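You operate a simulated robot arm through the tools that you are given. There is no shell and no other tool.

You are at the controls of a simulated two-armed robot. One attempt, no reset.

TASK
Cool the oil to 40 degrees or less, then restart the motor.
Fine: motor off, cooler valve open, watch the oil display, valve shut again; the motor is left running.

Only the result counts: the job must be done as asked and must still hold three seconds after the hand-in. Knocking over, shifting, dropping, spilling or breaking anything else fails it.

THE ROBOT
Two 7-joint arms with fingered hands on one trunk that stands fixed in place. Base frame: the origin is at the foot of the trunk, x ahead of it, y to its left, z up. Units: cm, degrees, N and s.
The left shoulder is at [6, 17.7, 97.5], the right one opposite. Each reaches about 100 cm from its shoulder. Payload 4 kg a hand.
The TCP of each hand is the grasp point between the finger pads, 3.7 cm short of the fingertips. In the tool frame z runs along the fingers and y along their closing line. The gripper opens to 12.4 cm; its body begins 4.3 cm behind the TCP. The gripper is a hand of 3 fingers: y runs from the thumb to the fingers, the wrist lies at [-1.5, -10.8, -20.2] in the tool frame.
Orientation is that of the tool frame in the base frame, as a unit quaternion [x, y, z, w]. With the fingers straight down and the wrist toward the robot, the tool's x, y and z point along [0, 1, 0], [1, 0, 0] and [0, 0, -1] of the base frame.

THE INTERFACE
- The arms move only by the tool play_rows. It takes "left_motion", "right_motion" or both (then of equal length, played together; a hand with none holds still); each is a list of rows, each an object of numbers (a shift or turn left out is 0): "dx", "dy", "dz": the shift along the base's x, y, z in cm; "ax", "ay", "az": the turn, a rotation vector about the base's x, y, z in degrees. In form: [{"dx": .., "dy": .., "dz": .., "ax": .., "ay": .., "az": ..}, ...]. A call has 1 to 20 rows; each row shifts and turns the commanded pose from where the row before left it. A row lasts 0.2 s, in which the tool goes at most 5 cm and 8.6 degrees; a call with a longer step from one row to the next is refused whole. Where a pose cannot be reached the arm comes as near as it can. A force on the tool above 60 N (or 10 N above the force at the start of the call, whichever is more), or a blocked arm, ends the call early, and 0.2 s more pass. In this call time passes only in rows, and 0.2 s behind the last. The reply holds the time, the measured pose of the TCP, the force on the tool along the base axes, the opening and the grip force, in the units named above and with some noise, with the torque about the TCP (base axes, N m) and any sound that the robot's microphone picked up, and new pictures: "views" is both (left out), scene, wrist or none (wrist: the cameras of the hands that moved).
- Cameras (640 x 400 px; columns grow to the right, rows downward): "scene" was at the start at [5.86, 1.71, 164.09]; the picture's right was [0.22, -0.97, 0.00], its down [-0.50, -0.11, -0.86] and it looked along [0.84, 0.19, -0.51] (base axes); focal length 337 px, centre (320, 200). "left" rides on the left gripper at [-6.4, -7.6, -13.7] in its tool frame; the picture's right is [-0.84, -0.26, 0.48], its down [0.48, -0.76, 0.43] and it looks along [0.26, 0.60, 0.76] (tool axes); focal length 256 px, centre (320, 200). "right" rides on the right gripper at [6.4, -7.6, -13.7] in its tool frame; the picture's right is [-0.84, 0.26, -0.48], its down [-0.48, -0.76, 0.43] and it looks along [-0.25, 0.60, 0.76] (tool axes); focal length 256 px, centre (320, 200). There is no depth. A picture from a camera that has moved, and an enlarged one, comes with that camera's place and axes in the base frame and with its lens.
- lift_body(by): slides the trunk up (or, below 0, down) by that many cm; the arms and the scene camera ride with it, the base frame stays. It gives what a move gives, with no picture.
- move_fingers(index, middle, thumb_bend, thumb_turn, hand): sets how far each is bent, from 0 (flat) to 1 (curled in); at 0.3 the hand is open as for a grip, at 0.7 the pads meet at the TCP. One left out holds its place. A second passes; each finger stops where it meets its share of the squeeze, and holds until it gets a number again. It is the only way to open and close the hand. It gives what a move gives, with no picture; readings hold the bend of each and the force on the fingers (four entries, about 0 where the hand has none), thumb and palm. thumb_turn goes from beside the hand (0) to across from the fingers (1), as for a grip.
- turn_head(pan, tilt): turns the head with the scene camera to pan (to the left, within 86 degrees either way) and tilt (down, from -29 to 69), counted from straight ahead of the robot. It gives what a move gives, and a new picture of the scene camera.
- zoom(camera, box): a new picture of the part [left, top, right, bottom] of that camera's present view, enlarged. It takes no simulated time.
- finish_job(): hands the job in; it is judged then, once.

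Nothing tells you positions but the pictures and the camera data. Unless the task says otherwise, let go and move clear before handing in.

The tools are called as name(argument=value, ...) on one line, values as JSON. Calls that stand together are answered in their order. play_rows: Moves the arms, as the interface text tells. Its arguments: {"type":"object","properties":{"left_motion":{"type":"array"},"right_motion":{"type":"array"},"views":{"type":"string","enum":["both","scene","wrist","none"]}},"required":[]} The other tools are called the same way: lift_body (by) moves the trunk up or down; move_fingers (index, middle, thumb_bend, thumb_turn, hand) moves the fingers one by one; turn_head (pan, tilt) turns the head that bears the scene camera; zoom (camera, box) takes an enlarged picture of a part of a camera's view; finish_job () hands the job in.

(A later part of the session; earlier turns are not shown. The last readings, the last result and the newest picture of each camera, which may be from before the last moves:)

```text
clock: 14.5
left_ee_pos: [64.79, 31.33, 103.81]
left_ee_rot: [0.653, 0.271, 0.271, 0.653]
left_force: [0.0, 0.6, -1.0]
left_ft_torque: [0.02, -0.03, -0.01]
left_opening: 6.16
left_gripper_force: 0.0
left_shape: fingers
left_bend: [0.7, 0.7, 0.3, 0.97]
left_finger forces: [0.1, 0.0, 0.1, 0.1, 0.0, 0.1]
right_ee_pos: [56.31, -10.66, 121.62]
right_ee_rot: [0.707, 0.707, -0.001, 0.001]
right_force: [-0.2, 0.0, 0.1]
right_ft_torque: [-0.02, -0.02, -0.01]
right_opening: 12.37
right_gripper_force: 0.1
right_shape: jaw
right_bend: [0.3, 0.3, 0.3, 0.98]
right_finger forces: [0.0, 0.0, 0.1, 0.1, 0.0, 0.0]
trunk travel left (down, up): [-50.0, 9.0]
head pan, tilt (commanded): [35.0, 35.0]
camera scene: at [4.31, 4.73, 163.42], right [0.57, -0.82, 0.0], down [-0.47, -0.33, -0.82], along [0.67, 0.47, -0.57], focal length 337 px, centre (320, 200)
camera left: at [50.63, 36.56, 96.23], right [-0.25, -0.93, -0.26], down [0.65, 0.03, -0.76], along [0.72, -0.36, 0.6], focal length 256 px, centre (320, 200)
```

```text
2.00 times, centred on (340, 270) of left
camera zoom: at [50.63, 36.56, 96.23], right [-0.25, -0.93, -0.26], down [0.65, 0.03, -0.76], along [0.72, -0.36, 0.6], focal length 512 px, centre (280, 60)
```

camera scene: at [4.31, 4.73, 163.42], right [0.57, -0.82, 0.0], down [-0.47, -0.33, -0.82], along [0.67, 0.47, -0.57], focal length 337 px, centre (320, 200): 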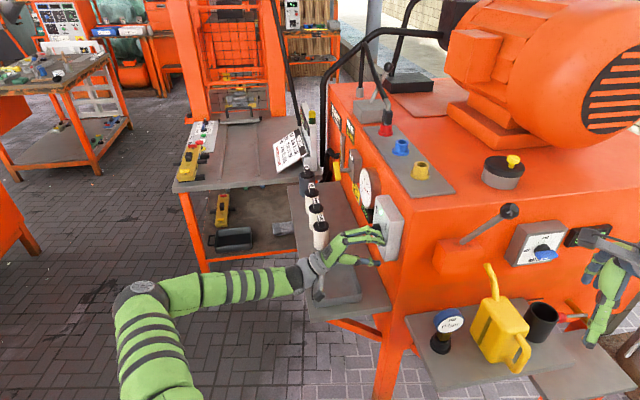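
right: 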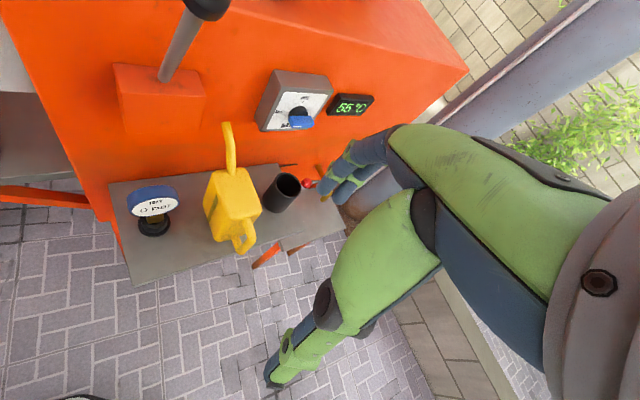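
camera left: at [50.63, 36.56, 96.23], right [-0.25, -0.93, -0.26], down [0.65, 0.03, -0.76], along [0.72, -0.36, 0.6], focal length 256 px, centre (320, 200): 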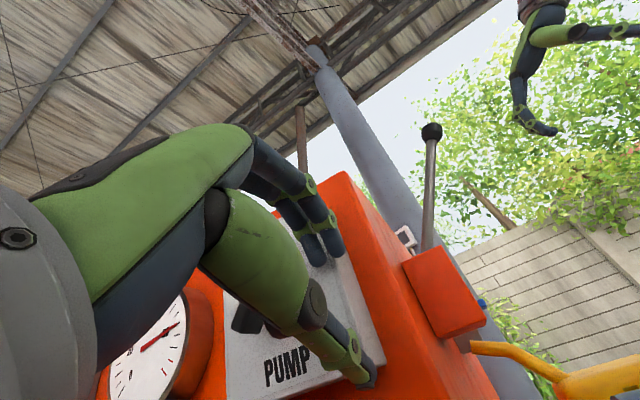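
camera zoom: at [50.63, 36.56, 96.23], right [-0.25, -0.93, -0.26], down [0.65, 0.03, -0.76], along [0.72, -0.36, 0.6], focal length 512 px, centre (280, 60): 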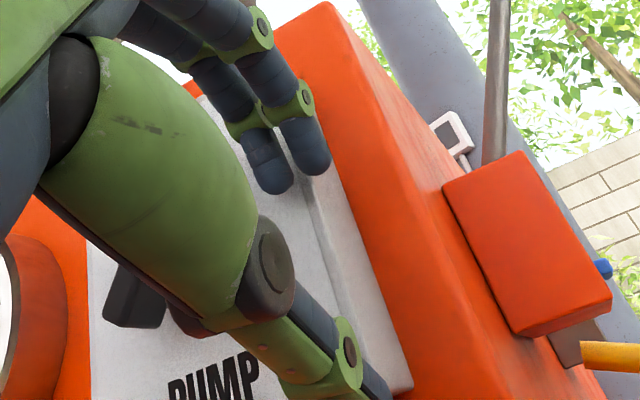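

The two fingers are now to the right of the knob at about axis height plus 1 cm, with the thumb clear below. Pushing left again.

play_rows(left_motion=[{"dx": 0.5, "dy": 0.5}, {"dx": 0.5, "dy": 0.5}, {"dx": 0.5, "dy": 0.5}, {"dx": 0.5, "dy": 0.5}, {"dx": 0.5, "dy": 0.5}, {"dx": 0.4, "dy": 0.4}, {"dx": 0.4, "dy": 0.4}], views="both")

zoom(camera="scene", box=[320, 170, 420, 260])

zoom(camera="left", box=[180, 170, 500, 370])

```text
clock: 16.1
left_ee_pos: [68.03, 34.83, 104.01]
left_ee_rot: [0.652, 0.271, 0.272, 0.654]
left_force: [-4.5, 1.8, 11.2]
left_ft_torque: [-0.21, -0.37, -0.01]
left_opening: 6.26
left_gripper_force: 5.8
left_shape: fingers
left_bend: [0.69, 0.64, 0.3, 0.97]
left_finger forces: [1.0, 10.8, 0.2, 0.1, 0.1, 0.1]
right_ee_pos: [56.22, -10.69, 121.66]
right_ee_rot: [0.706, 0.708, 0.0, 0.0]
right_force: [0.8, -1.0, -0.4]
right_ft_torque: [0.01, 0.01, 0.01]
right_opening: 12.34
right_gripper_force: 0.2
right_shape: jaw
right_bend: [0.3, 0.3, 0.3, 0.98]
right_finger forces: [0.1, 0.0, 0.1, 0.1, 0.0, 0.0]
trunk travel left (down, up): [-50.0, 9.0]
head pan, tilt (commanded): [35.0, 35.0]
camera scene: at [4.14, 4.73, 163.44], right [0.57, -0.82, 0.0], down [-0.47, -0.33, -0.82], along [0.67, 0.47, -0.57], focal length 337 px, centre (320, 200)
camera left: at [53.85, 40.01, 96.33], right [-0.25, -0.93, -0.26], down [0.65, 0.03, -0.76], along [0.72, -0.36, 0.6], focal length 256 px, centre (320, 200)
```

scene: 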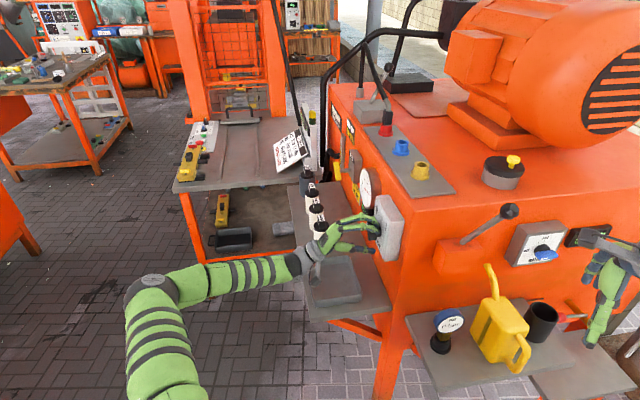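
left: 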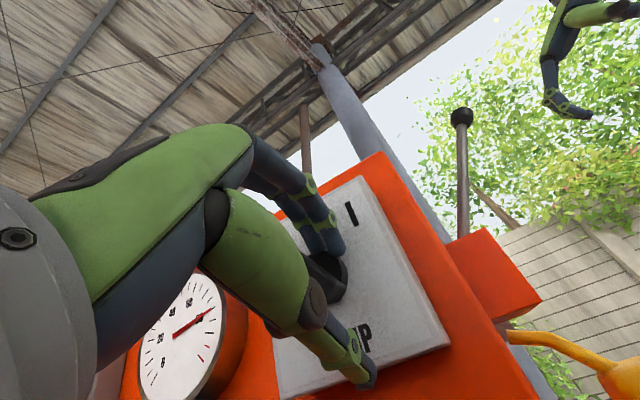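

```text
4.44 times, centred on (370, 215) of scene
camera zoom: at [4.14, 4.73, 163.44], right [0.57, -0.82, 0.0], down [-0.47, -0.33, -0.82], along [0.67, 0.47, -0.57], focal length 1497 px, centre (98, 133)
```

zoom: 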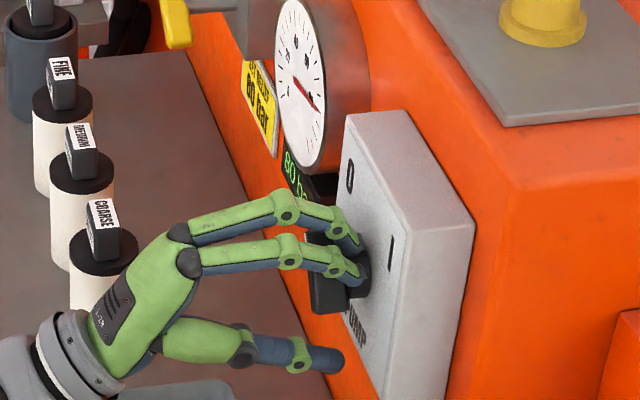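

```text
2.00 times, centred on (340, 270) of left
camera zoom: at [53.85, 40.01, 96.33], right [-0.25, -0.93, -0.26], down [0.65, 0.03, -0.76], along [0.72, -0.36, 0.6], focal length 512 px, centre (280, 60)
```

zoom: 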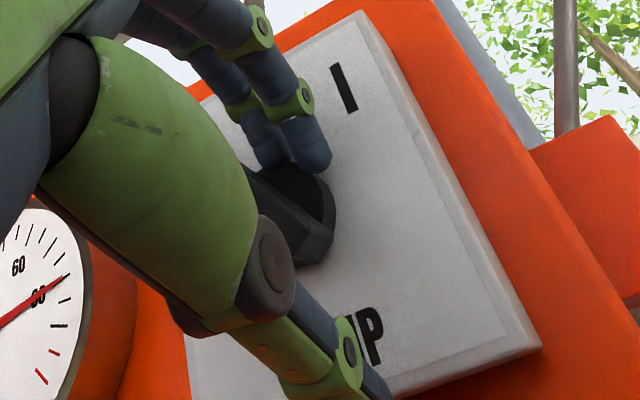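

The bar is now past mid-way toward "0" and the lamp is out. I'll nudge it a bit further left and down, then retreat straight out and check that it stays.

play_rows(left_motion=[{"dx": 0.5, "dy": 0.5}, {"dx": 0.4, "dy": 0.4, "dz": -0.4}, {"dx": -1.0, "dy": 1.0}, {"dx": -1.5, "dy": 1.5}, {"dx": -1.5, "dy": 1.5}, {"dx": -1.5, "dy": 1.5}], views="both")

zoom(camera="scene", box=[320, 170, 420, 260])

zoom(camera="left", box=[180, 170, 500, 370])

```text
clock: 17.5
left_ee_pos: [63.53, 41.25, 103.27]
left_ee_rot: [0.653, 0.272, 0.271, 0.653]
left_force: [0.3, 0.4, -0.6]
left_ft_torque: [0.01, 0.03, 0.02]
left_opening: 6.19
left_gripper_force: 0.0
left_shape: fingers
left_bend: [0.7, 0.7, 0.3, 0.98]
left_finger forces: [0.0, 0.0, 0.1, 0.0, 0.0, 0.1]
right_ee_pos: [56.3, -10.64, 121.63]
right_ee_rot: [0.707, 0.708, 0.0, 0.0]
right_force: [-0.7, 0.5, 0.5]
right_ft_torque: [0.0, 0.0, -0.03]
right_opening: 12.38
right_gripper_force: 0.1
right_shape: jaw
right_bend: [0.3, 0.3, 0.3, 0.98]
right_finger forces: [0.0, 0.0, 0.1, 0.0, 0.0, 0.0]
trunk travel left (down, up): [-50.0, 9.0]
head pan, tilt (commanded): [35.0, 35.0]
camera scene: at [4.28, 4.81, 163.42], right [0.57, -0.82, 0.0], down [-0.47, -0.33, -0.82], along [0.67, 0.47, -0.57], focal length 337 px, centre (320, 200)
camera left: at [49.29, 46.41, 95.71], right [-0.25, -0.93, -0.26], down [0.65, 0.04, -0.76], along [0.72, -0.36, 0.6], focal length 256 px, centre (320, 200)
```

scene: 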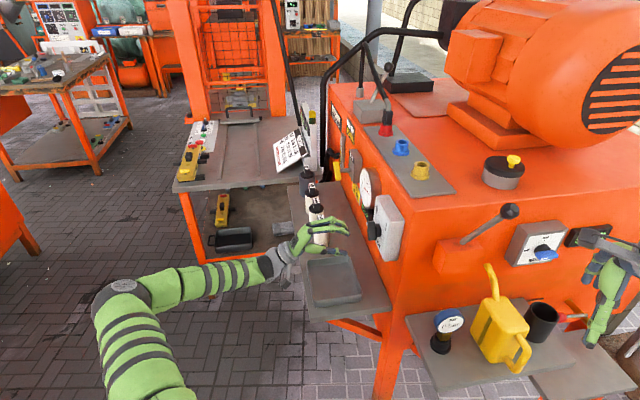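
left: 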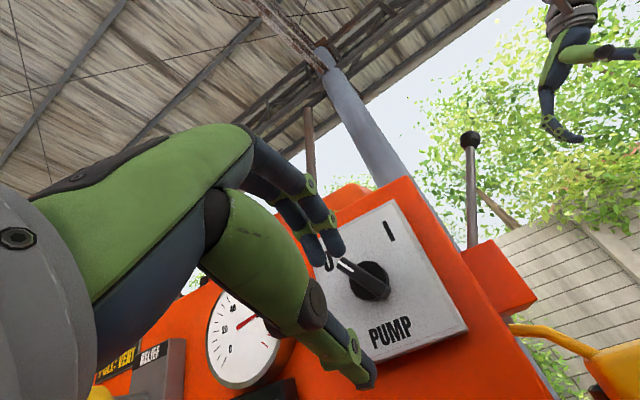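

```text
4.44 times, centred on (370, 215) of scene
camera zoom: at [4.28, 4.81, 163.42], right [0.57, -0.82, 0.0], down [-0.47, -0.33, -0.82], along [0.67, 0.47, -0.57], focal length 1497 px, centre (98, 133)
```

zoom: 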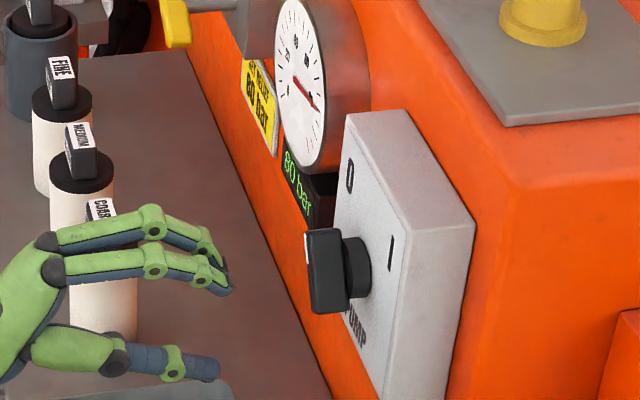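

```text
2.00 times, centred on (340, 270) of left
camera zoom: at [49.29, 46.41, 95.71], right [-0.25, -0.93, -0.26], down [0.65, 0.04, -0.76], along [0.72, -0.36, 0.6], focal length 512 px, centre (280, 60)
```

zoom: 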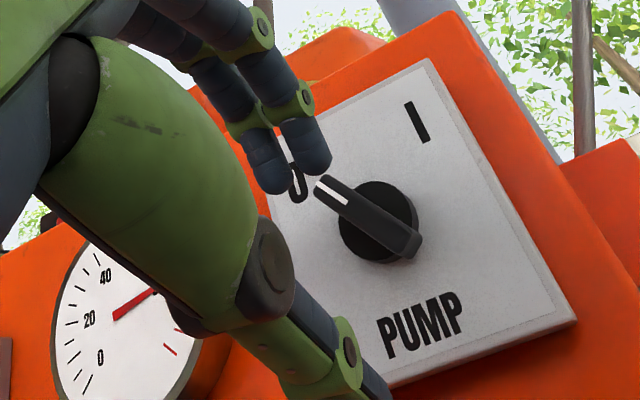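

The pump knob now rests at "0" with the lamp out – the motor is off. Next I'll swing the right hand to point along the water-valve panel's normal at a clear standoff, and turn the head that way.

play_rows(right_motion=[{"ay": -8.18, "dx": 0.6, "dy": -1.6, "dz": -1.0}, {"ay": -8.18, "dx": 0.6, "dy": -1.6, "dz": -1.0}, {"ay": -8.18, "dx": 0.6, "dy": -1.6, "dz": -1.0}, {"ay": -8.18, "dx": 0.6, "dy": -1.6, "dz": -1.0}, {"ay": -8.18, "dx": 0.6, "dy": -1.6, "dz": -1.0}, {"ay": -8.18, "dx": 0.6, "dy": -1.6, "dz": -1.0}, {"ay": -8.18, "dx": 0.6, "dy": -1.6, "dz": -1.0}, {"ay": -8.18, "dx": 0.6, "dy": -1.6, "dz": -1.0}, {"ay": -8.18, "dx": 0.6, "dy": -1.6, "dz": -1.0}, {"ay": -8.18, "dx": 0.6, "dy": -1.6, "dz": -1.0}, {"ay": -8.2, "dx": 0.6, "dy": -1.6, "dz": -1.0}, {"az": 7.5}, {"az": 7.5}, {"az": 7.5}, {"az": 7.5}, {"az": 7.5}, {"az": 7.5}], views="wrist")

turn_head(pan=2, tilt=35)

zoom(camera="scene", box=[220, 140, 460, 290])

```text
clock: 21.1
left_ee_pos: [63.49, 40.9, 103.35]
left_ee_rot: [0.654, 0.27, 0.27, 0.653]
left_force: [-0.3, -0.9, -0.5]
left_ft_torque: [0.02, 0.02, 0.0]
left_opening: 6.16
left_gripper_force: 0.0
left_shape: fingers
left_bend: [0.7, 0.7, 0.3, 0.98]
left_finger forces: [0.0, 0.0, 0.1, 0.0, 0.0, 0.1]
right_ee_pos: [59.48, -19.25, 115.76]
right_ee_rot: [0.35, 0.857, 0.348, 0.146]
right_force: [0.1, 0.1, 1.0]
right_ft_torque: [0.0, -0.01, -0.01]
right_opening: 12.38
right_gripper_force: 0.0
right_shape: jaw
right_bend: [0.3, 0.3, 0.3, 0.98]
right_finger forces: [0.0, 0.1, 0.1, 0.0, 0.0, 0.1]
right hand out of reach, approached as far as the arm can: row 6, 7, 8, 9, 10, 11, 12, 13
trunk travel left (down, up): [-50.0, 9.0]
head pan, tilt (commanded): [35.0, 35.0]
camera right: at [44.35, -25.35, 120.29], right [0.48, -0.7, 0.53], down [0.18, -0.51, -0.84], along [0.86, 0.5, -0.12], focal length 256 px, centre (320, 200)
```

right: 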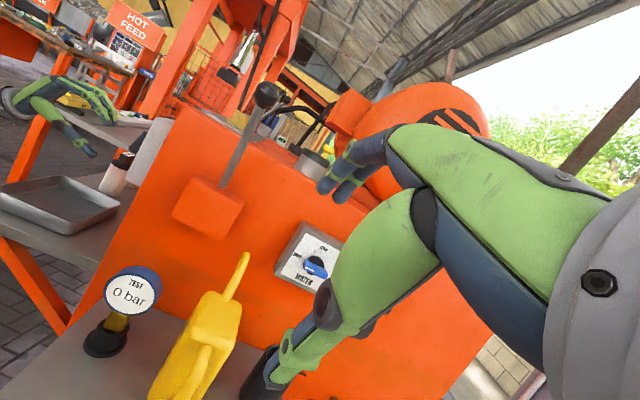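

```text
clock: 22.0
left_ee_pos: [63.39, 41.15, 103.31]
left_ee_rot: [0.653, 0.271, 0.271, 0.653]
left_force: [-0.1, 0.1, 0.3]
left_ft_torque: [-0.03, 0.01, 0.01]
left_opening: 6.18
left_gripper_force: 0.1
left_shape: fingers
left_bend: [0.7, 0.7, 0.3, 0.98]
left_finger forces: [0.1, 0.0, 0.0, 0.1, 0.1, 0.1]
right_ee_pos: [59.53, -19.11, 115.69]
right_ee_rot: [0.351, 0.857, 0.347, 0.147]
right_force: [-0.6, 0.7, 0.3]
right_ft_torque: [-0.02, 0.02, 0.01]
right_opening: 12.39
right_gripper_force: 0.1
right_shape: jaw
right_bend: [0.3, 0.3, 0.3, 0.98]
right_finger forces: [0.0, 0.0, 0.0, 0.0, 0.1, 0.1]
trunk travel left (down, up): [-50.0, 9.0]
head pan, tilt (commanded): [2.0, 35.0]
camera scene: at [5.88, 0.0, 163.42], right [0.04, -1.0, 0.0], down [-0.57, -0.02, -0.82], along [0.82, 0.03, -0.57], focal length 337 px, centre (320, 200)
```

scene: 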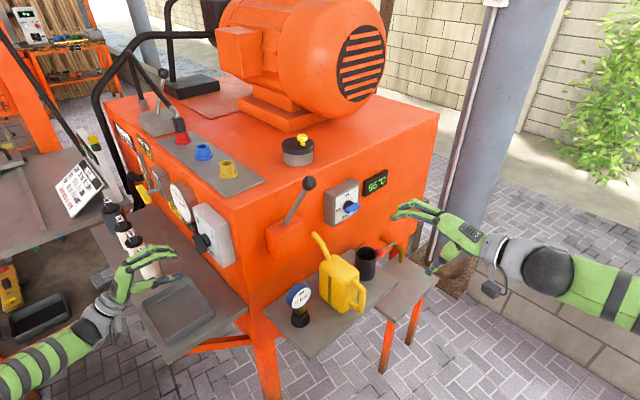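

```text
2.67 times, centred on (340, 215) of scene
camera zoom: at [5.88, 0.0, 163.42], right [0.04, -1.0, 0.0], down [-0.57, -0.02, -0.82], along [0.82, 0.03, -0.57], focal length 898 px, centre (267, 160)
```

zoom: 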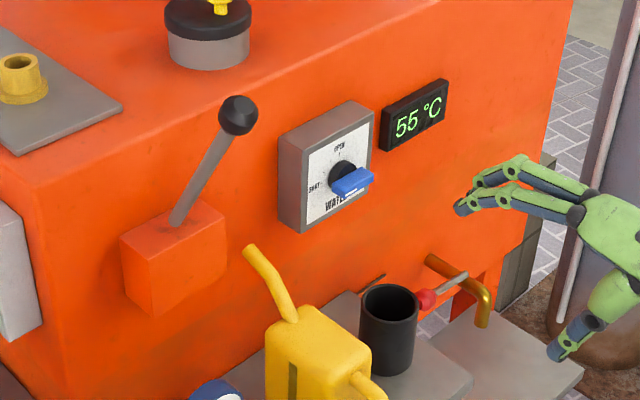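

The scene camera now sees the valve and the 55 °C display well, but the right hand was too near its shoulder to finish turning; it points 45° down. I'll move it farther out and then complete the turn.

play_rows(right_motion=[{"dx": 2.5, "dy": -2.2, "dz": -1.2}, {"dx": 2.5, "dy": -2.2, "dz": -1.2}, {"dx": 2.5, "dy": -2.2, "dz": -1.2}, {"dx": 2.5, "dy": -2.2, "dz": -1.2}, {"ax": 5.3, "ay": -5.3}, {"ax": 5.3, "ay": -5.3}, {"ax": 5.3, "ay": -5.3}, {"ax": 5.3, "ay": -5.3}, {"ax": 5.3, "ay": -5.3}, {"ax": 5.3, "ay": -5.3}], views="both")

```text
clock: 24.2
left_ee_pos: [63.5, 41.13, 103.36]
left_ee_rot: [0.653, 0.27, 0.271, 0.653]
left_force: [0.6, 0.7, -0.7]
left_ft_torque: [-0.01, -0.02, -0.01]
left_opening: 6.2
left_gripper_force: 0.0
left_shape: fingers
left_bend: [0.7, 0.7, 0.3, 0.98]
left_finger forces: [0.0, 0.0, 0.0, 0.0, 0.1, 0.1]
right_ee_pos: [69.63, -27.9, 110.93]
right_ee_rot: [0.269, 0.659, 0.648, 0.272]
right_force: [-0.7, 0.5, 0.2]
right_ft_torque: [-0.02, 0.02, 0.01]
right_opening: 12.4
right_gripper_force: 0.0
right_shape: jaw
right_bend: [0.3, 0.3, 0.3, 0.98]
right_finger forces: [0.0, 0.0, 0.0, 0.0, 0.0, 0.1]
trunk travel left (down, up): [-50.0, 9.0]
head pan, tilt (commanded): [2.0, 35.0]
camera scene: at [5.91, -0.03, 163.43], right [0.03, -1.0, 0.0], down [-0.57, -0.02, -0.82], along [0.82, 0.03, -0.57], focal length 337 px, centre (320, 200)
camera right: at [55.28, -33.18, 103.57], right [0.25, -0.93, 0.27], down [0.65, -0.05, -0.76], along [0.72, 0.36, 0.59], focal length 256 px, centre (320, 200)
```

scene: 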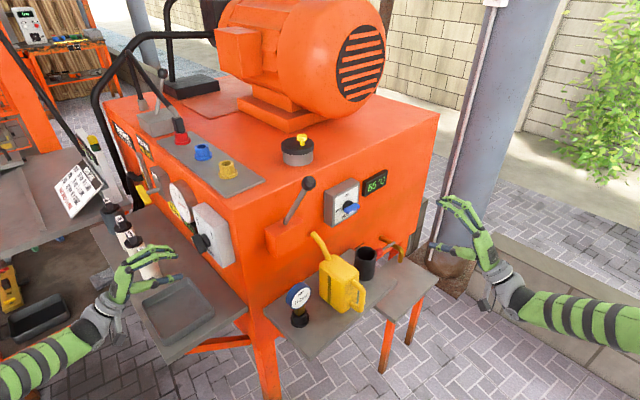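
right: 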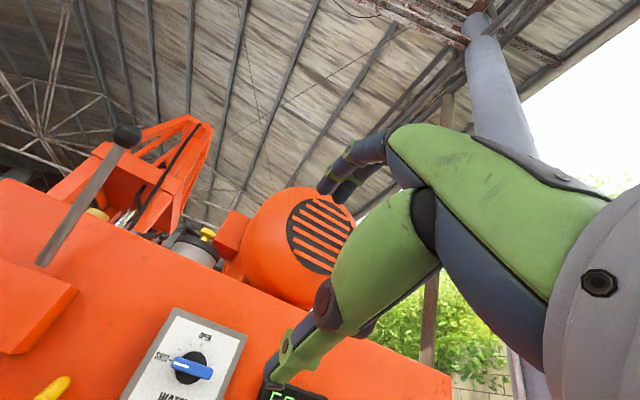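

The right hand is in the neutral pointing pose. By triangulation the water knob's bar front centre is ≈ [89.0, -6.9, 102.4]. I'll curl the two fingers to make a pusher and zoom in on the knob.

move_fingers(hand="right", index=0.7, middle=0.7, thumb_bend=0.3)

zoom(camera="right", box=[110, 290, 286, 400])

zoom(camera="scene", box=[300, 160, 420, 240])

zoom(camera="scene", box=[260, 200, 520, 360])

```text
clock: 25.2
left_ee_pos: [63.58, 41.0, 103.45]
left_ee_rot: [0.653, 0.272, 0.271, 0.653]
left_force: [-0.2, 0.0, 0.0]
left_ft_torque: [0.03, 0.02, 0.02]
left_opening: 6.18
left_gripper_force: 0.0
left_shape: fingers
left_bend: [0.7, 0.7, 0.3, 0.98]
left_finger forces: [0.1, 0.1, 0.0, 0.0, 0.0, 0.0]
right_ee_pos: [69.56, -27.94, 111.0]
right_ee_rot: [0.269, 0.658, 0.648, 0.272]
right_force: [0.4, -1.3, -0.7]
right_ft_torque: [0.0, -0.01, -0.02]
right_opening: 6.14
right_gripper_force: 0.0
right_shape: fingers
right_bend: [0.7, 0.7, 0.3, 0.98]
right_finger forces: [0.0, 0.0, 0.0, 0.0, 0.0, 0.0]
trunk travel left (down, up): [-50.0, 9.0]
head pan, tilt (commanded): [2.0, 35.0]
```

```text
3.64 times, centred on (198, 345) of right
camera zoom: at [55.26, -33.14, 103.6], right [0.25, -0.93, 0.27], down [0.65, -0.05, -0.76], along [0.72, 0.37, 0.59], focal length 931 px, centre (764, -327)
```

zoom: 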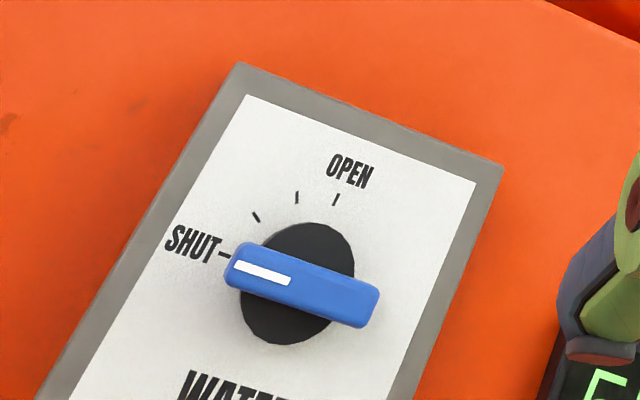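

```text
5.00 times, centred on (360, 200) of scene
camera zoom: at [5.88, -0.01, 163.42], right [0.04, -1.0, 0.0], down [-0.57, -0.02, -0.82], along [0.82, 0.03, -0.57], focal length 1684 px, centre (120, 200)
```

zoom: 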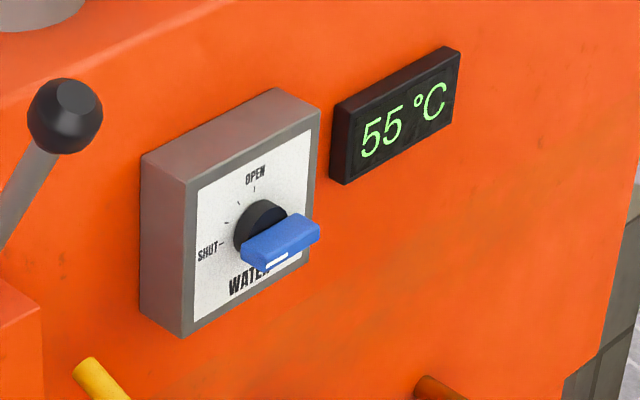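

```text
2.46 times, centred on (390, 280) of scene
camera zoom: at [5.88, -0.01, 163.42], right [0.04, -1.0, 0.0], down [-0.57, -0.02, -0.82], along [0.82, 0.03, -0.57], focal length 829 px, centre (148, 3)
```

zoom: 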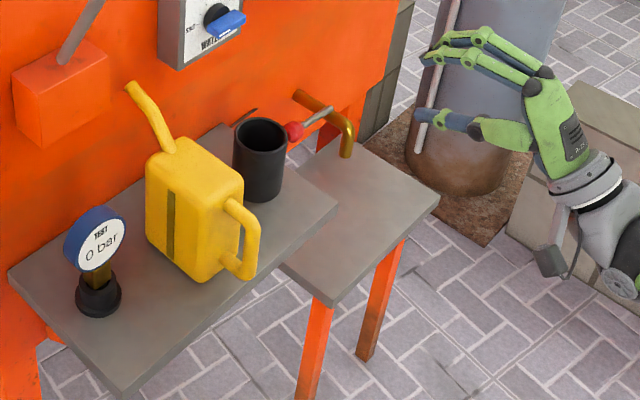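

The knob's white mark is on the left at "SHUT" and the display reads 55 °C. I'll bring the right hand to about 10 cm in front of the panel, slightly above and right of the knob.

play_rows(right_motion=[{"dx": 2.8, "dy": 2.45, "dz": -1.18}, {"dx": 2.8, "dy": 2.45, "dz": -1.18}, {"dx": 2.8, "dy": 2.45, "dz": -1.18}, {"dx": 2.8, "dy": 2.45, "dz": -1.18}, {"dx": 2.8, "dy": 2.45, "dz": -1.18}], views="both")

zoom(camera="scene", box=[280, 150, 480, 290])

```text
clock: 26.4
left_ee_pos: [63.47, 41.12, 103.32]
left_ee_rot: [0.654, 0.27, 0.27, 0.654]
left_force: [0.3, 0.1, 0.1]
left_ft_torque: [-0.02, 0.0, 0.01]
left_opening: 6.2
left_gripper_force: 0.2
left_shape: fingers
left_bend: [0.7, 0.7, 0.3, 0.98]
left_finger forces: [0.1, 0.0, 0.0, 0.1, 0.1, 0.0]
right_ee_pos: [83.48, -15.68, 105.06]
right_ee_rot: [0.269, 0.659, 0.647, 0.272]
right_force: [0.0, 0.1, 0.5]
right_ft_torque: [0.0, 0.0, 0.0]
right_opening: 6.12
right_gripper_force: 0.0
right_shape: fingers
right_bend: [0.7, 0.7, 0.3, 0.98]
right_finger forces: [0.1, 0.0, 0.0, 0.0, 0.0, 0.0]
trunk travel left (down, up): [-50.0, 9.0]
head pan, tilt (commanded): [2.0, 35.0]
camera scene: at [5.93, 0.04, 163.42], right [0.03, -1.0, 0.0], down [-0.57, -0.02, -0.82], along [0.82, 0.03, -0.57], focal length 337 px, centre (320, 200)
camera right: at [69.25, -20.92, 97.7], right [0.25, -0.93, 0.27], down [0.65, -0.05, -0.76], along [0.72, 0.37, 0.59], focal length 256 px, centre (320, 200)
```

scene: 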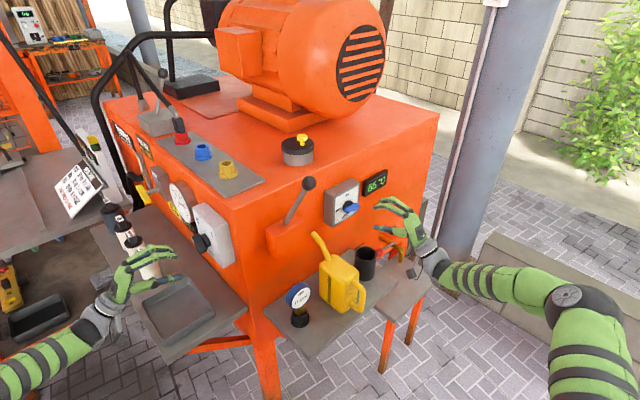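
right: 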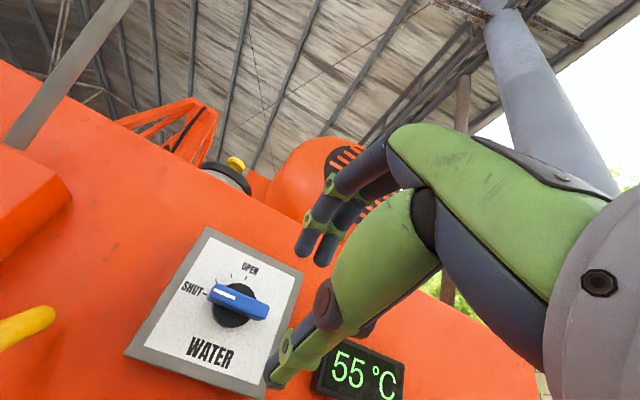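

```text
2.86 times, centred on (380, 220) of scene
camera zoom: at [5.93, 0.04, 163.42], right [0.03, -1.0, 0.0], down [-0.57, -0.02, -0.82], along [0.82, 0.03, -0.57], focal length 962 px, centre (149, 143)
```

zoom: 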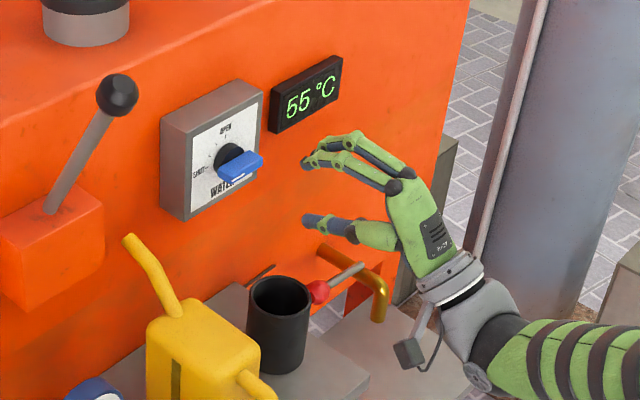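

Positions agree with the cameras (display still 55 °C). Moving straight in to place the fingertips just above the right half of the blue bar.

play_rows(right_motion=[{"dx": 1.17, "dy": 1.17}, {"dx": 1.17, "dy": 1.17}, {"dx": 1.17, "dy": 1.17}, {"dx": 1.17, "dy": 1.17}, {"dx": 1.17, "dy": 1.17}], views="wrist")

zoom(camera="scene", box=[310, 150, 430, 240])

zoom(camera="right", box=[180, 170, 420, 320])

```text
clock: 27.6
left_ee_pos: [63.52, 40.96, 103.37]
left_ee_rot: [0.653, 0.27, 0.27, 0.654]
left_force: [-0.6, -0.3, 0.3]
left_ft_torque: [0.01, 0.01, 0.04]
left_opening: 6.19
left_gripper_force: 0.0
left_shape: fingers
left_bend: [0.7, 0.7, 0.3, 0.98]
left_finger forces: [0.0, 0.0, 0.1, 0.1, 0.0, 0.0]
right_ee_pos: [89.39, -9.77, 105.11]
right_ee_rot: [0.27, 0.659, 0.647, 0.273]
right_force: [-0.6, -0.1, -1.4]
right_ft_torque: [-0.02, -0.05, -0.01]
right_opening: 6.17
right_gripper_force: 0.0
right_shape: fingers
right_bend: [0.7, 0.7, 0.3, 0.98]
right_finger forces: [0.0, 0.0, 0.0, 0.1, 0.0, 0.0]
trunk travel left (down, up): [-50.0, 9.0]
head pan, tilt (commanded): [2.0, 35.0]
camera right: at [75.13, -15.01, 97.69], right [0.25, -0.93, 0.27], down [0.65, -0.05, -0.76], along [0.72, 0.37, 0.59], focal length 256 px, centre (320, 200)
```

right: 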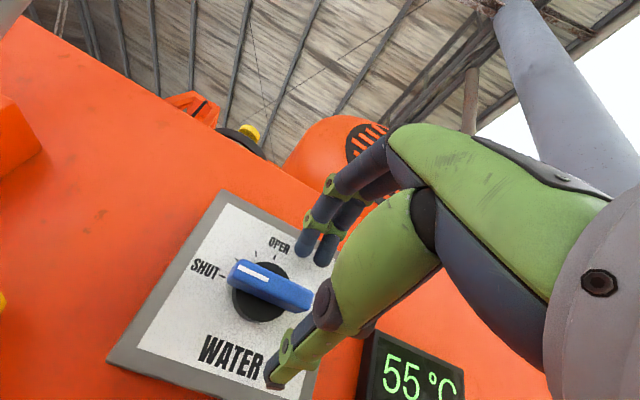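

```text
4.44 times, centred on (370, 195) of scene
camera zoom: at [5.9, 0.02, 163.42], right [0.04, -1.0, 0.0], down [-0.57, -0.02, -0.82], along [0.82, 0.03, -0.57], focal length 1497 px, centre (98, 222)
```

zoom: 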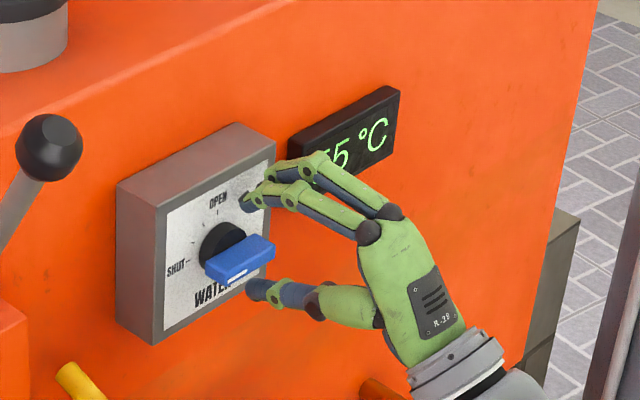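

```text
2.67 times, centred on (300, 245) of right
camera zoom: at [75.13, -15.01, 97.69], right [0.25, -0.93, 0.27], down [0.65, -0.05, -0.76], along [0.72, 0.37, 0.59], focal length 683 px, centre (373, 80)
```

zoom: 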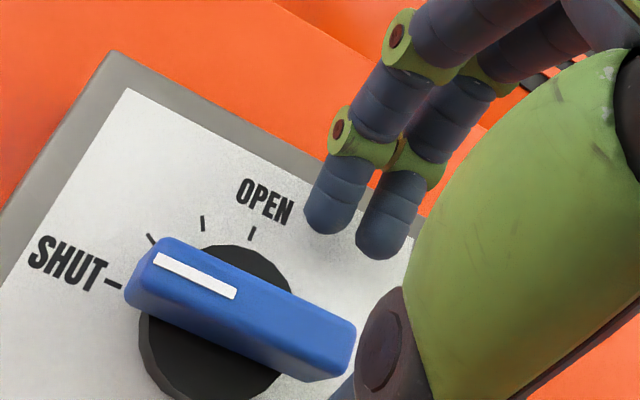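

The fingers sit just above the bar's right half and the wrist camera sees the 55 °C display too. Now pressing down in small steps to turn the bar clockwise toward "OPEN".

play_rows(right_motion=[{"dz": -0.6}, {"dz": -0.6}, {"dz": -0.6}, {"dz": -0.6}, {"dz": -0.6}, {"dz": -0.6}], views="wrist")

zoom(camera="scene", box=[310, 150, 430, 240])

zoom(camera="right", box=[180, 170, 420, 320])

```text
clock: 29.0
left_ee_pos: [63.37, 40.93, 103.48]
left_ee_rot: [0.654, 0.269, 0.27, 0.654]
left_force: [-0.1, 0.9, -0.1]
left_ft_torque: [0.0, 0.01, 0.02]
left_opening: 6.16
left_gripper_force: 0.1
left_shape: fingers
left_bend: [0.7, 0.7, 0.3, 0.98]
left_finger forces: [0.1, 0.0, 0.1, 0.0, 0.0, 0.0]
right_ee_pos: [89.34, -10.2, 101.68]
right_ee_rot: [0.27, 0.656, 0.649, 0.275]
right_force: [-1.1, -11.5, 12.7]
right_ft_torque: [0.68, -0.27, -0.18]
right_opening: 7.38
right_gripper_force: 8.6
right_shape: fingers
right_bend: [0.63, 0.7, 0.3, 0.98]
right_finger forces: [17.0, 0.3, 0.0, 0.1, 0.1, 0.0]
trunk travel left (down, up): [-50.0, 9.0]
head pan, tilt (commanded): [2.0, 35.0]
camera right: at [75.05, -15.27, 94.32], right [0.25, -0.93, 0.27], down [0.65, -0.05, -0.76], along [0.72, 0.36, 0.59], focal length 256 px, centre (320, 200)
```

right: 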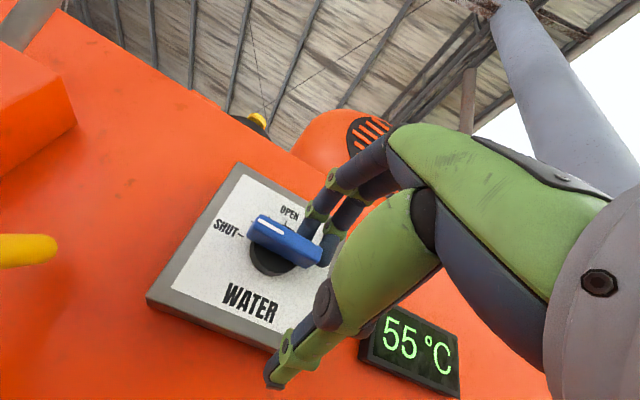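

```text
4.44 times, centred on (370, 195) of scene
camera zoom: at [5.73, -0.14, 163.45], right [0.03, -1.0, 0.0], down [-0.57, -0.02, -0.82], along [0.82, 0.03, -0.57], focal length 1497 px, centre (98, 222)
```

zoom: 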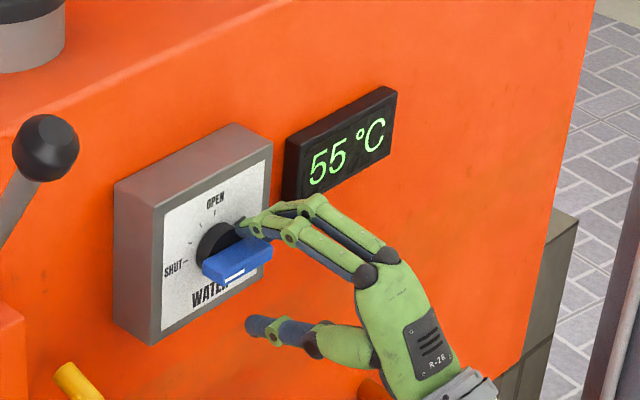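

```text
2.67 times, centred on (300, 245) of right
camera zoom: at [75.05, -15.27, 94.32], right [0.25, -0.93, 0.27], down [0.65, -0.05, -0.76], along [0.72, 0.36, 0.59], focal length 683 px, centre (373, 80)
```

zoom: 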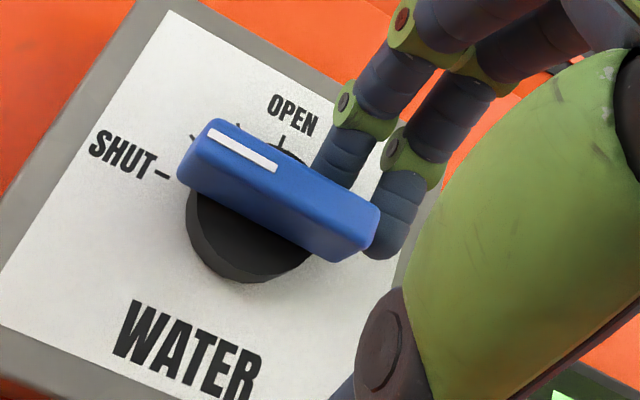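

The bar hasn't moved: the finger just flexed open (17 N) because that is its bending direction. I'll back off and roll the hand 90° so that the push is sideways across the fingers, which is their rigid direction, with the thumb closed to brace them.

play_rows(right_motion=[{"dz": 1.2}, {"dz": 1.2}, {"dz": 1.2}, {"dx": -1.5, "dy": -1.5}, {"dx": -1.5, "dy": -1.5}, {"dx": -1.5, "dy": -1.5}, {"dx": -1.5, "dy": -1.5}], views="none")

move_fingers(hand="right", index=0.7, middle=0.7, thumb_bend=0.7)

play_rows(right_motion=[{"ax": 5.8, "ay": 5.8}, {"ax": 5.8, "ay": 5.8}, {"ax": 5.8, "ay": 5.8}, {"ax": 5.8, "ay": 5.8}, {"ax": 5.8, "ay": 5.8}, {"ax": 5.8, "ay": 5.8}, {"ax": 5.8, "ay": 5.8}, {"ax": 5.8, "ay": 5.8}, {"ax": 5.8, "ay": 5.8}, {"ax": 5.8, "ay": 5.8}, {"ax": 5.8, "ay": 5.8}], views="both")

```text
clock: 30.6
left_ee_pos: [63.46, 40.97, 103.41]
left_ee_rot: [0.653, 0.271, 0.271, 0.653]
left_force: [-0.4, -0.2, 0.3]
left_ft_torque: [-0.03, 0.01, -0.01]
left_opening: 6.18
left_gripper_force: 0.1
left_shape: fingers
left_bend: [0.7, 0.7, 0.3, 0.98]
left_finger forces: [0.0, 0.0, 0.1, 0.0, 0.0, 0.0]
right_ee_pos: [83.43, -15.79, 105.09]
right_ee_rot: [0.269, 0.659, 0.647, 0.273]
right_force: [0.4, 0.7, 0.1]
right_ft_torque: [0.02, 0.02, 0.0]
right_opening: 6.13
right_gripper_force: 0.0
right_shape: fingers
right_bend: [0.7, 0.7, 0.3, 0.98]
right_finger forces: [0.0, 0.0, 0.0, 0.0, 0.0, 0.1]
trunk travel left (down, up): [-50.0, 9.0]
head pan, tilt (commanded): [2.0, 35.0]
```

```text
clock: 31.6
left_ee_pos: [63.61, 41.1, 103.32]
left_ee_rot: [0.653, 0.271, 0.27, 0.654]
left_force: [0.1, 0.2, -0.4]
left_ft_torque: [-0.02, -0.01, 0.01]
left_opening: 6.19
left_gripper_force: 0.1
left_shape: fingers
left_bend: [0.7, 0.7, 0.3, 0.98]
left_finger forces: [0.1, 0.0, 0.0, 0.0, 0.0, 0.0]
right_ee_pos: [83.52, -15.74, 105.05]
right_ee_rot: [0.27, 0.658, 0.648, 0.272]
right_force: [0.4, -0.2, 0.7]
right_ft_torque: [0.01, 0.0, 0.02]
right_opening: 0.13
right_gripper_force: 0.0
right_shape: fingers
right_bend: [0.7, 0.7, 0.7, 0.98]
right_finger forces: [0.0, 0.1, 0.0, 0.0, 0.0, 0.1]
trunk travel left (down, up): [-50.0, 9.0]
head pan, tilt (commanded): [2.0, 35.0]
```

```text
clock: 34.0
left_ee_pos: [63.52, 41.01, 103.39]
left_ee_rot: [0.653, 0.27, 0.271, 0.653]
left_force: [0.2, -0.7, -0.4]
left_ft_torque: [-0.02, -0.02, 0.02]
left_opening: 6.19
left_gripper_force: 0.0
left_shape: fingers
left_bend: [0.7, 0.7, 0.3, 0.98]
left_finger forces: [0.1, 0.0, 0.0, 0.1, 0.0, 0.0]
right_ee_pos: [83.4, -15.92, 105.04]
right_ee_rot: [0.651, 0.277, 0.651, -0.274]
right_force: [-0.3, -0.2, -1.1]
right_ft_torque: [-0.01, 0.01, 0.01]
right_opening: 0.15
right_gripper_force: 0.2
right_shape: fingers
right_bend: [0.7, 0.7, 0.7, 0.98]
right_finger forces: [0.0, 0.0, 0.0, 0.0, 0.0, 0.0]
trunk travel left (down, up): [-50.0, 9.0]
head pan, tilt (commanded): [2.0, 35.0]
camera scene: at [5.87, -0.01, 163.42], right [0.04, -1.0, 0.0], down [-0.57, -0.02, -0.82], along [0.82, 0.03, -0.57], focal length 337 px, centre (320, 200)
camera right: at [68.33, -20.24, 111.53], right [-0.15, -0.53, -0.84], down [-0.24, 0.84, -0.49], along [0.96, 0.13, -0.25], focal length 256 px, centre (320, 200)
```

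scene: 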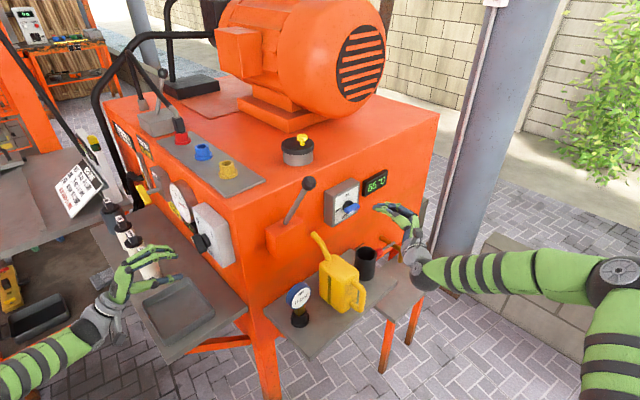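
right: 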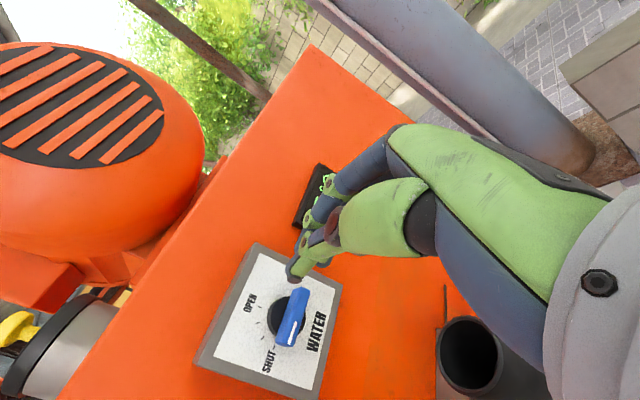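

The roll worked and the hand is now in a handshake orientation. I'll open the thumb clear of the knob, raise slightly, and bring the two fingers in above the bar's right half.

move_fingers(hand="right", thumb_bend=0.3)

play_rows(right_motion=[{"dx": -1.0, "dy": 1.0, "dz": 0.6}, {"dx": 1.17, "dy": 1.17}, {"dx": 1.17, "dy": 1.17}, {"dx": 1.17, "dy": 1.17}, {"dx": 1.17, "dy": 1.17}, {"dx": 1.17, "dy": 1.17}], views="both")

zoom(camera="scene", box=[290, 150, 430, 250])

zoom(camera="right", box=[180, 200, 420, 380])

```text
clock: 35.0
left_ee_pos: [63.51, 41.16, 103.45]
left_ee_rot: [0.653, 0.271, 0.27, 0.653]
left_force: [0.3, 0.2, 0.4]
left_ft_torque: [0.02, -0.03, -0.01]
left_opening: 6.17
left_gripper_force: 0.0
left_shape: fingers
left_bend: [0.7, 0.7, 0.3, 0.98]
left_finger forces: [0.0, 0.0, 0.0, 0.1, 0.0, 0.0]
right_ee_pos: [83.4, -15.83, 105.0]
right_ee_rot: [0.651, 0.278, 0.651, -0.273]
right_force: [0.4, 0.2, 0.5]
right_ft_torque: [0.02, 0.05, -0.01]
right_opening: 6.18
right_gripper_force: 0.0
right_shape: fingers
right_bend: [0.7, 0.7, 0.3, 0.98]
right_finger forces: [0.1, 0.1, 0.0, 0.0, 0.0, 0.1]
trunk travel left (down, up): [-50.0, 9.0]
head pan, tilt (commanded): [2.0, 35.0]
```

```text
clock: 36.4
left_ee_pos: [63.45, 41.07, 103.27]
left_ee_rot: [0.653, 0.27, 0.27, 0.653]
left_force: [0.1, 0.0, 0.7]
left_ft_torque: [0.02, -0.04, 0.0]
left_opening: 6.17
left_gripper_force: 0.0
left_shape: fingers
left_bend: [0.7, 0.7, 0.3, 0.98]
left_finger forces: [0.1, 0.0, 0.0, 0.0, 0.1, 0.1]
right_ee_pos: [88.21, -8.92, 105.75]
right_ee_rot: [0.651, 0.277, 0.652, -0.273]
right_force: [0.2, -0.5, -0.3]
right_ft_torque: [0.0, 0.0, -0.01]
right_opening: 6.17
right_gripper_force: 0.1
right_shape: fingers
right_bend: [0.7, 0.7, 0.3, 0.98]
right_finger forces: [0.0, 0.0, 0.1, 0.1, 0.0, 0.0]
trunk travel left (down, up): [-50.0, 9.0]
head pan, tilt (commanded): [2.0, 35.0]
camera scene: at [5.9, 0.02, 163.42], right [0.04, -1.0, 0.0], down [-0.57, -0.02, -0.82], along [0.82, 0.03, -0.57], focal length 337 px, centre (320, 200)
camera right: at [73.21, -13.27, 112.16], right [-0.15, -0.53, -0.83], down [-0.24, 0.84, -0.49], along [0.96, 0.13, -0.25], focal length 256 px, centre (320, 200)
```

scene: 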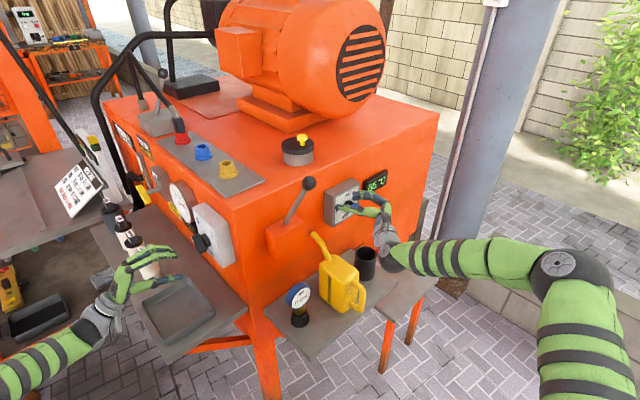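
right: 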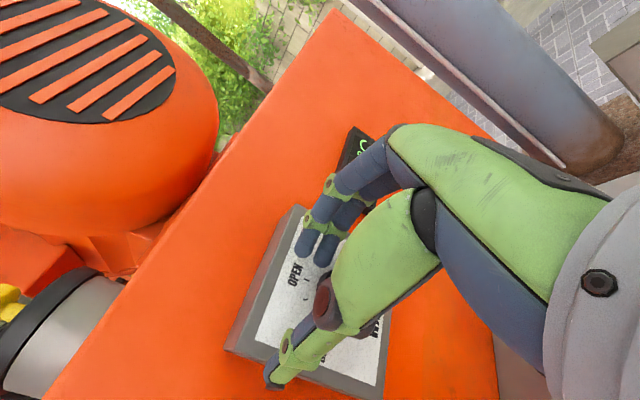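

```text
4.00 times, centred on (360, 200) of scene
camera zoom: at [5.9, 0.02, 163.42], right [0.04, -1.0, 0.0], down [-0.57, -0.02, -0.82], along [0.82, 0.03, -0.57], focal length 1347 px, centre (160, 200)
```

zoom: 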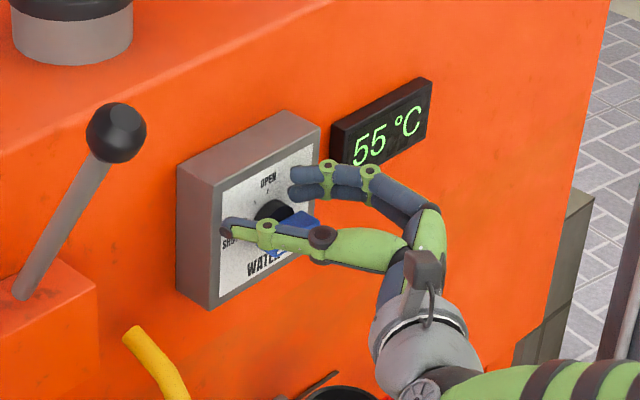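

```text
2.22 times, centred on (300, 290) of right
camera zoom: at [73.21, -13.27, 112.16], right [-0.15, -0.53, -0.83], down [-0.24, 0.84, -0.49], along [0.96, 0.13, -0.25], focal length 569 px, centre (364, 0)
```

zoom: 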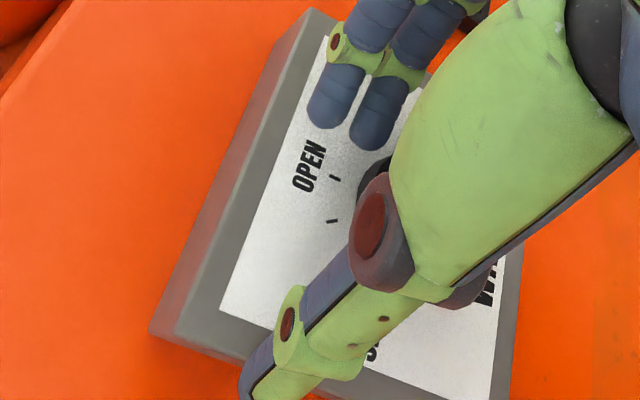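

The fingers are above the bar's right half, the thumb is clear to the left, and the scene camera still reads the display. Pressing down now with the rigid side of the fingers.

play_rows(right_motion=[{"dz": -0.5}, {"dz": -0.5}, {"dz": -0.5}, {"dz": -0.5}, {"dz": -0.5}], views="none")

zoom(camera="scene", box=[290, 150, 430, 250])

zoom(camera="right", box=[180, 200, 420, 380])

```text
clock: 37.6
left_ee_pos: [63.52, 41.08, 103.4]
left_ee_rot: [0.653, 0.27, 0.27, 0.653]
left_force: [-0.4, 0.2, -0.4]
left_ft_torque: [-0.02, 0.03, -0.02]
left_opening: 6.16
left_gripper_force: 0.1
left_shape: fingers
left_bend: [0.7, 0.7, 0.3, 0.98]
left_finger forces: [0.0, 0.1, 0.1, 0.1, 0.0, 0.0]
right_ee_pos: [88.34, -9.16, 103.24]
right_ee_rot: [0.652, 0.276, 0.652, -0.272]
right_force: [1.7, -6.6, 3.9]
right_ft_torque: [0.03, -0.17, -0.21]
right_opening: 6.18
right_gripper_force: 5.4
right_shape: fingers
right_bend: [0.7, 0.67, 0.3, 0.98]
right_finger forces: [0.0, 10.2, 0.0, 0.1, 0.0, 0.1]
trunk travel left (down, up): [-50.0, 9.0]
head pan, tilt (commanded): [2.0, 35.0]
```

```text
4.00 times, centred on (360, 200) of scene
camera zoom: at [5.86, -0.08, 163.43], right [0.03, -1.0, 0.0], down [-0.57, -0.02, -0.82], along [0.82, 0.03, -0.57], focal length 1347 px, centre (160, 200)
```

zoom: 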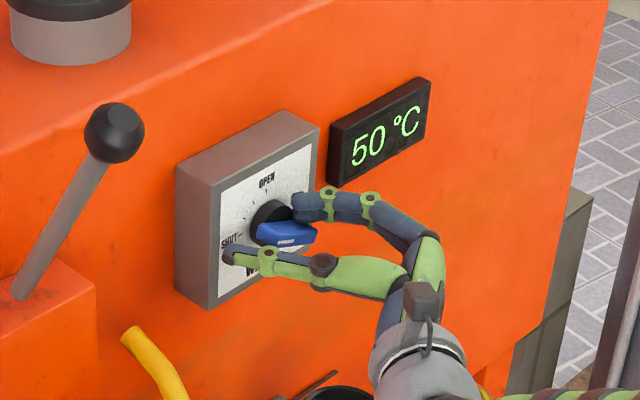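

```text
2.22 times, centred on (300, 290) of right
camera zoom: at [73.21, -13.56, 109.66], right [-0.15, -0.53, -0.83], down [-0.24, 0.84, -0.49], along [0.96, 0.12, -0.25], focal length 569 px, centre (364, 0)
```

zoom: 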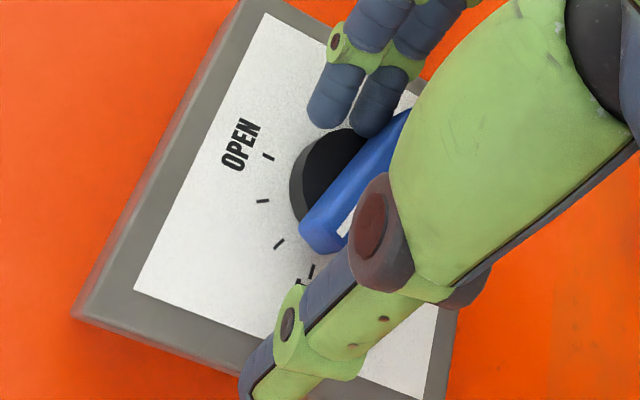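

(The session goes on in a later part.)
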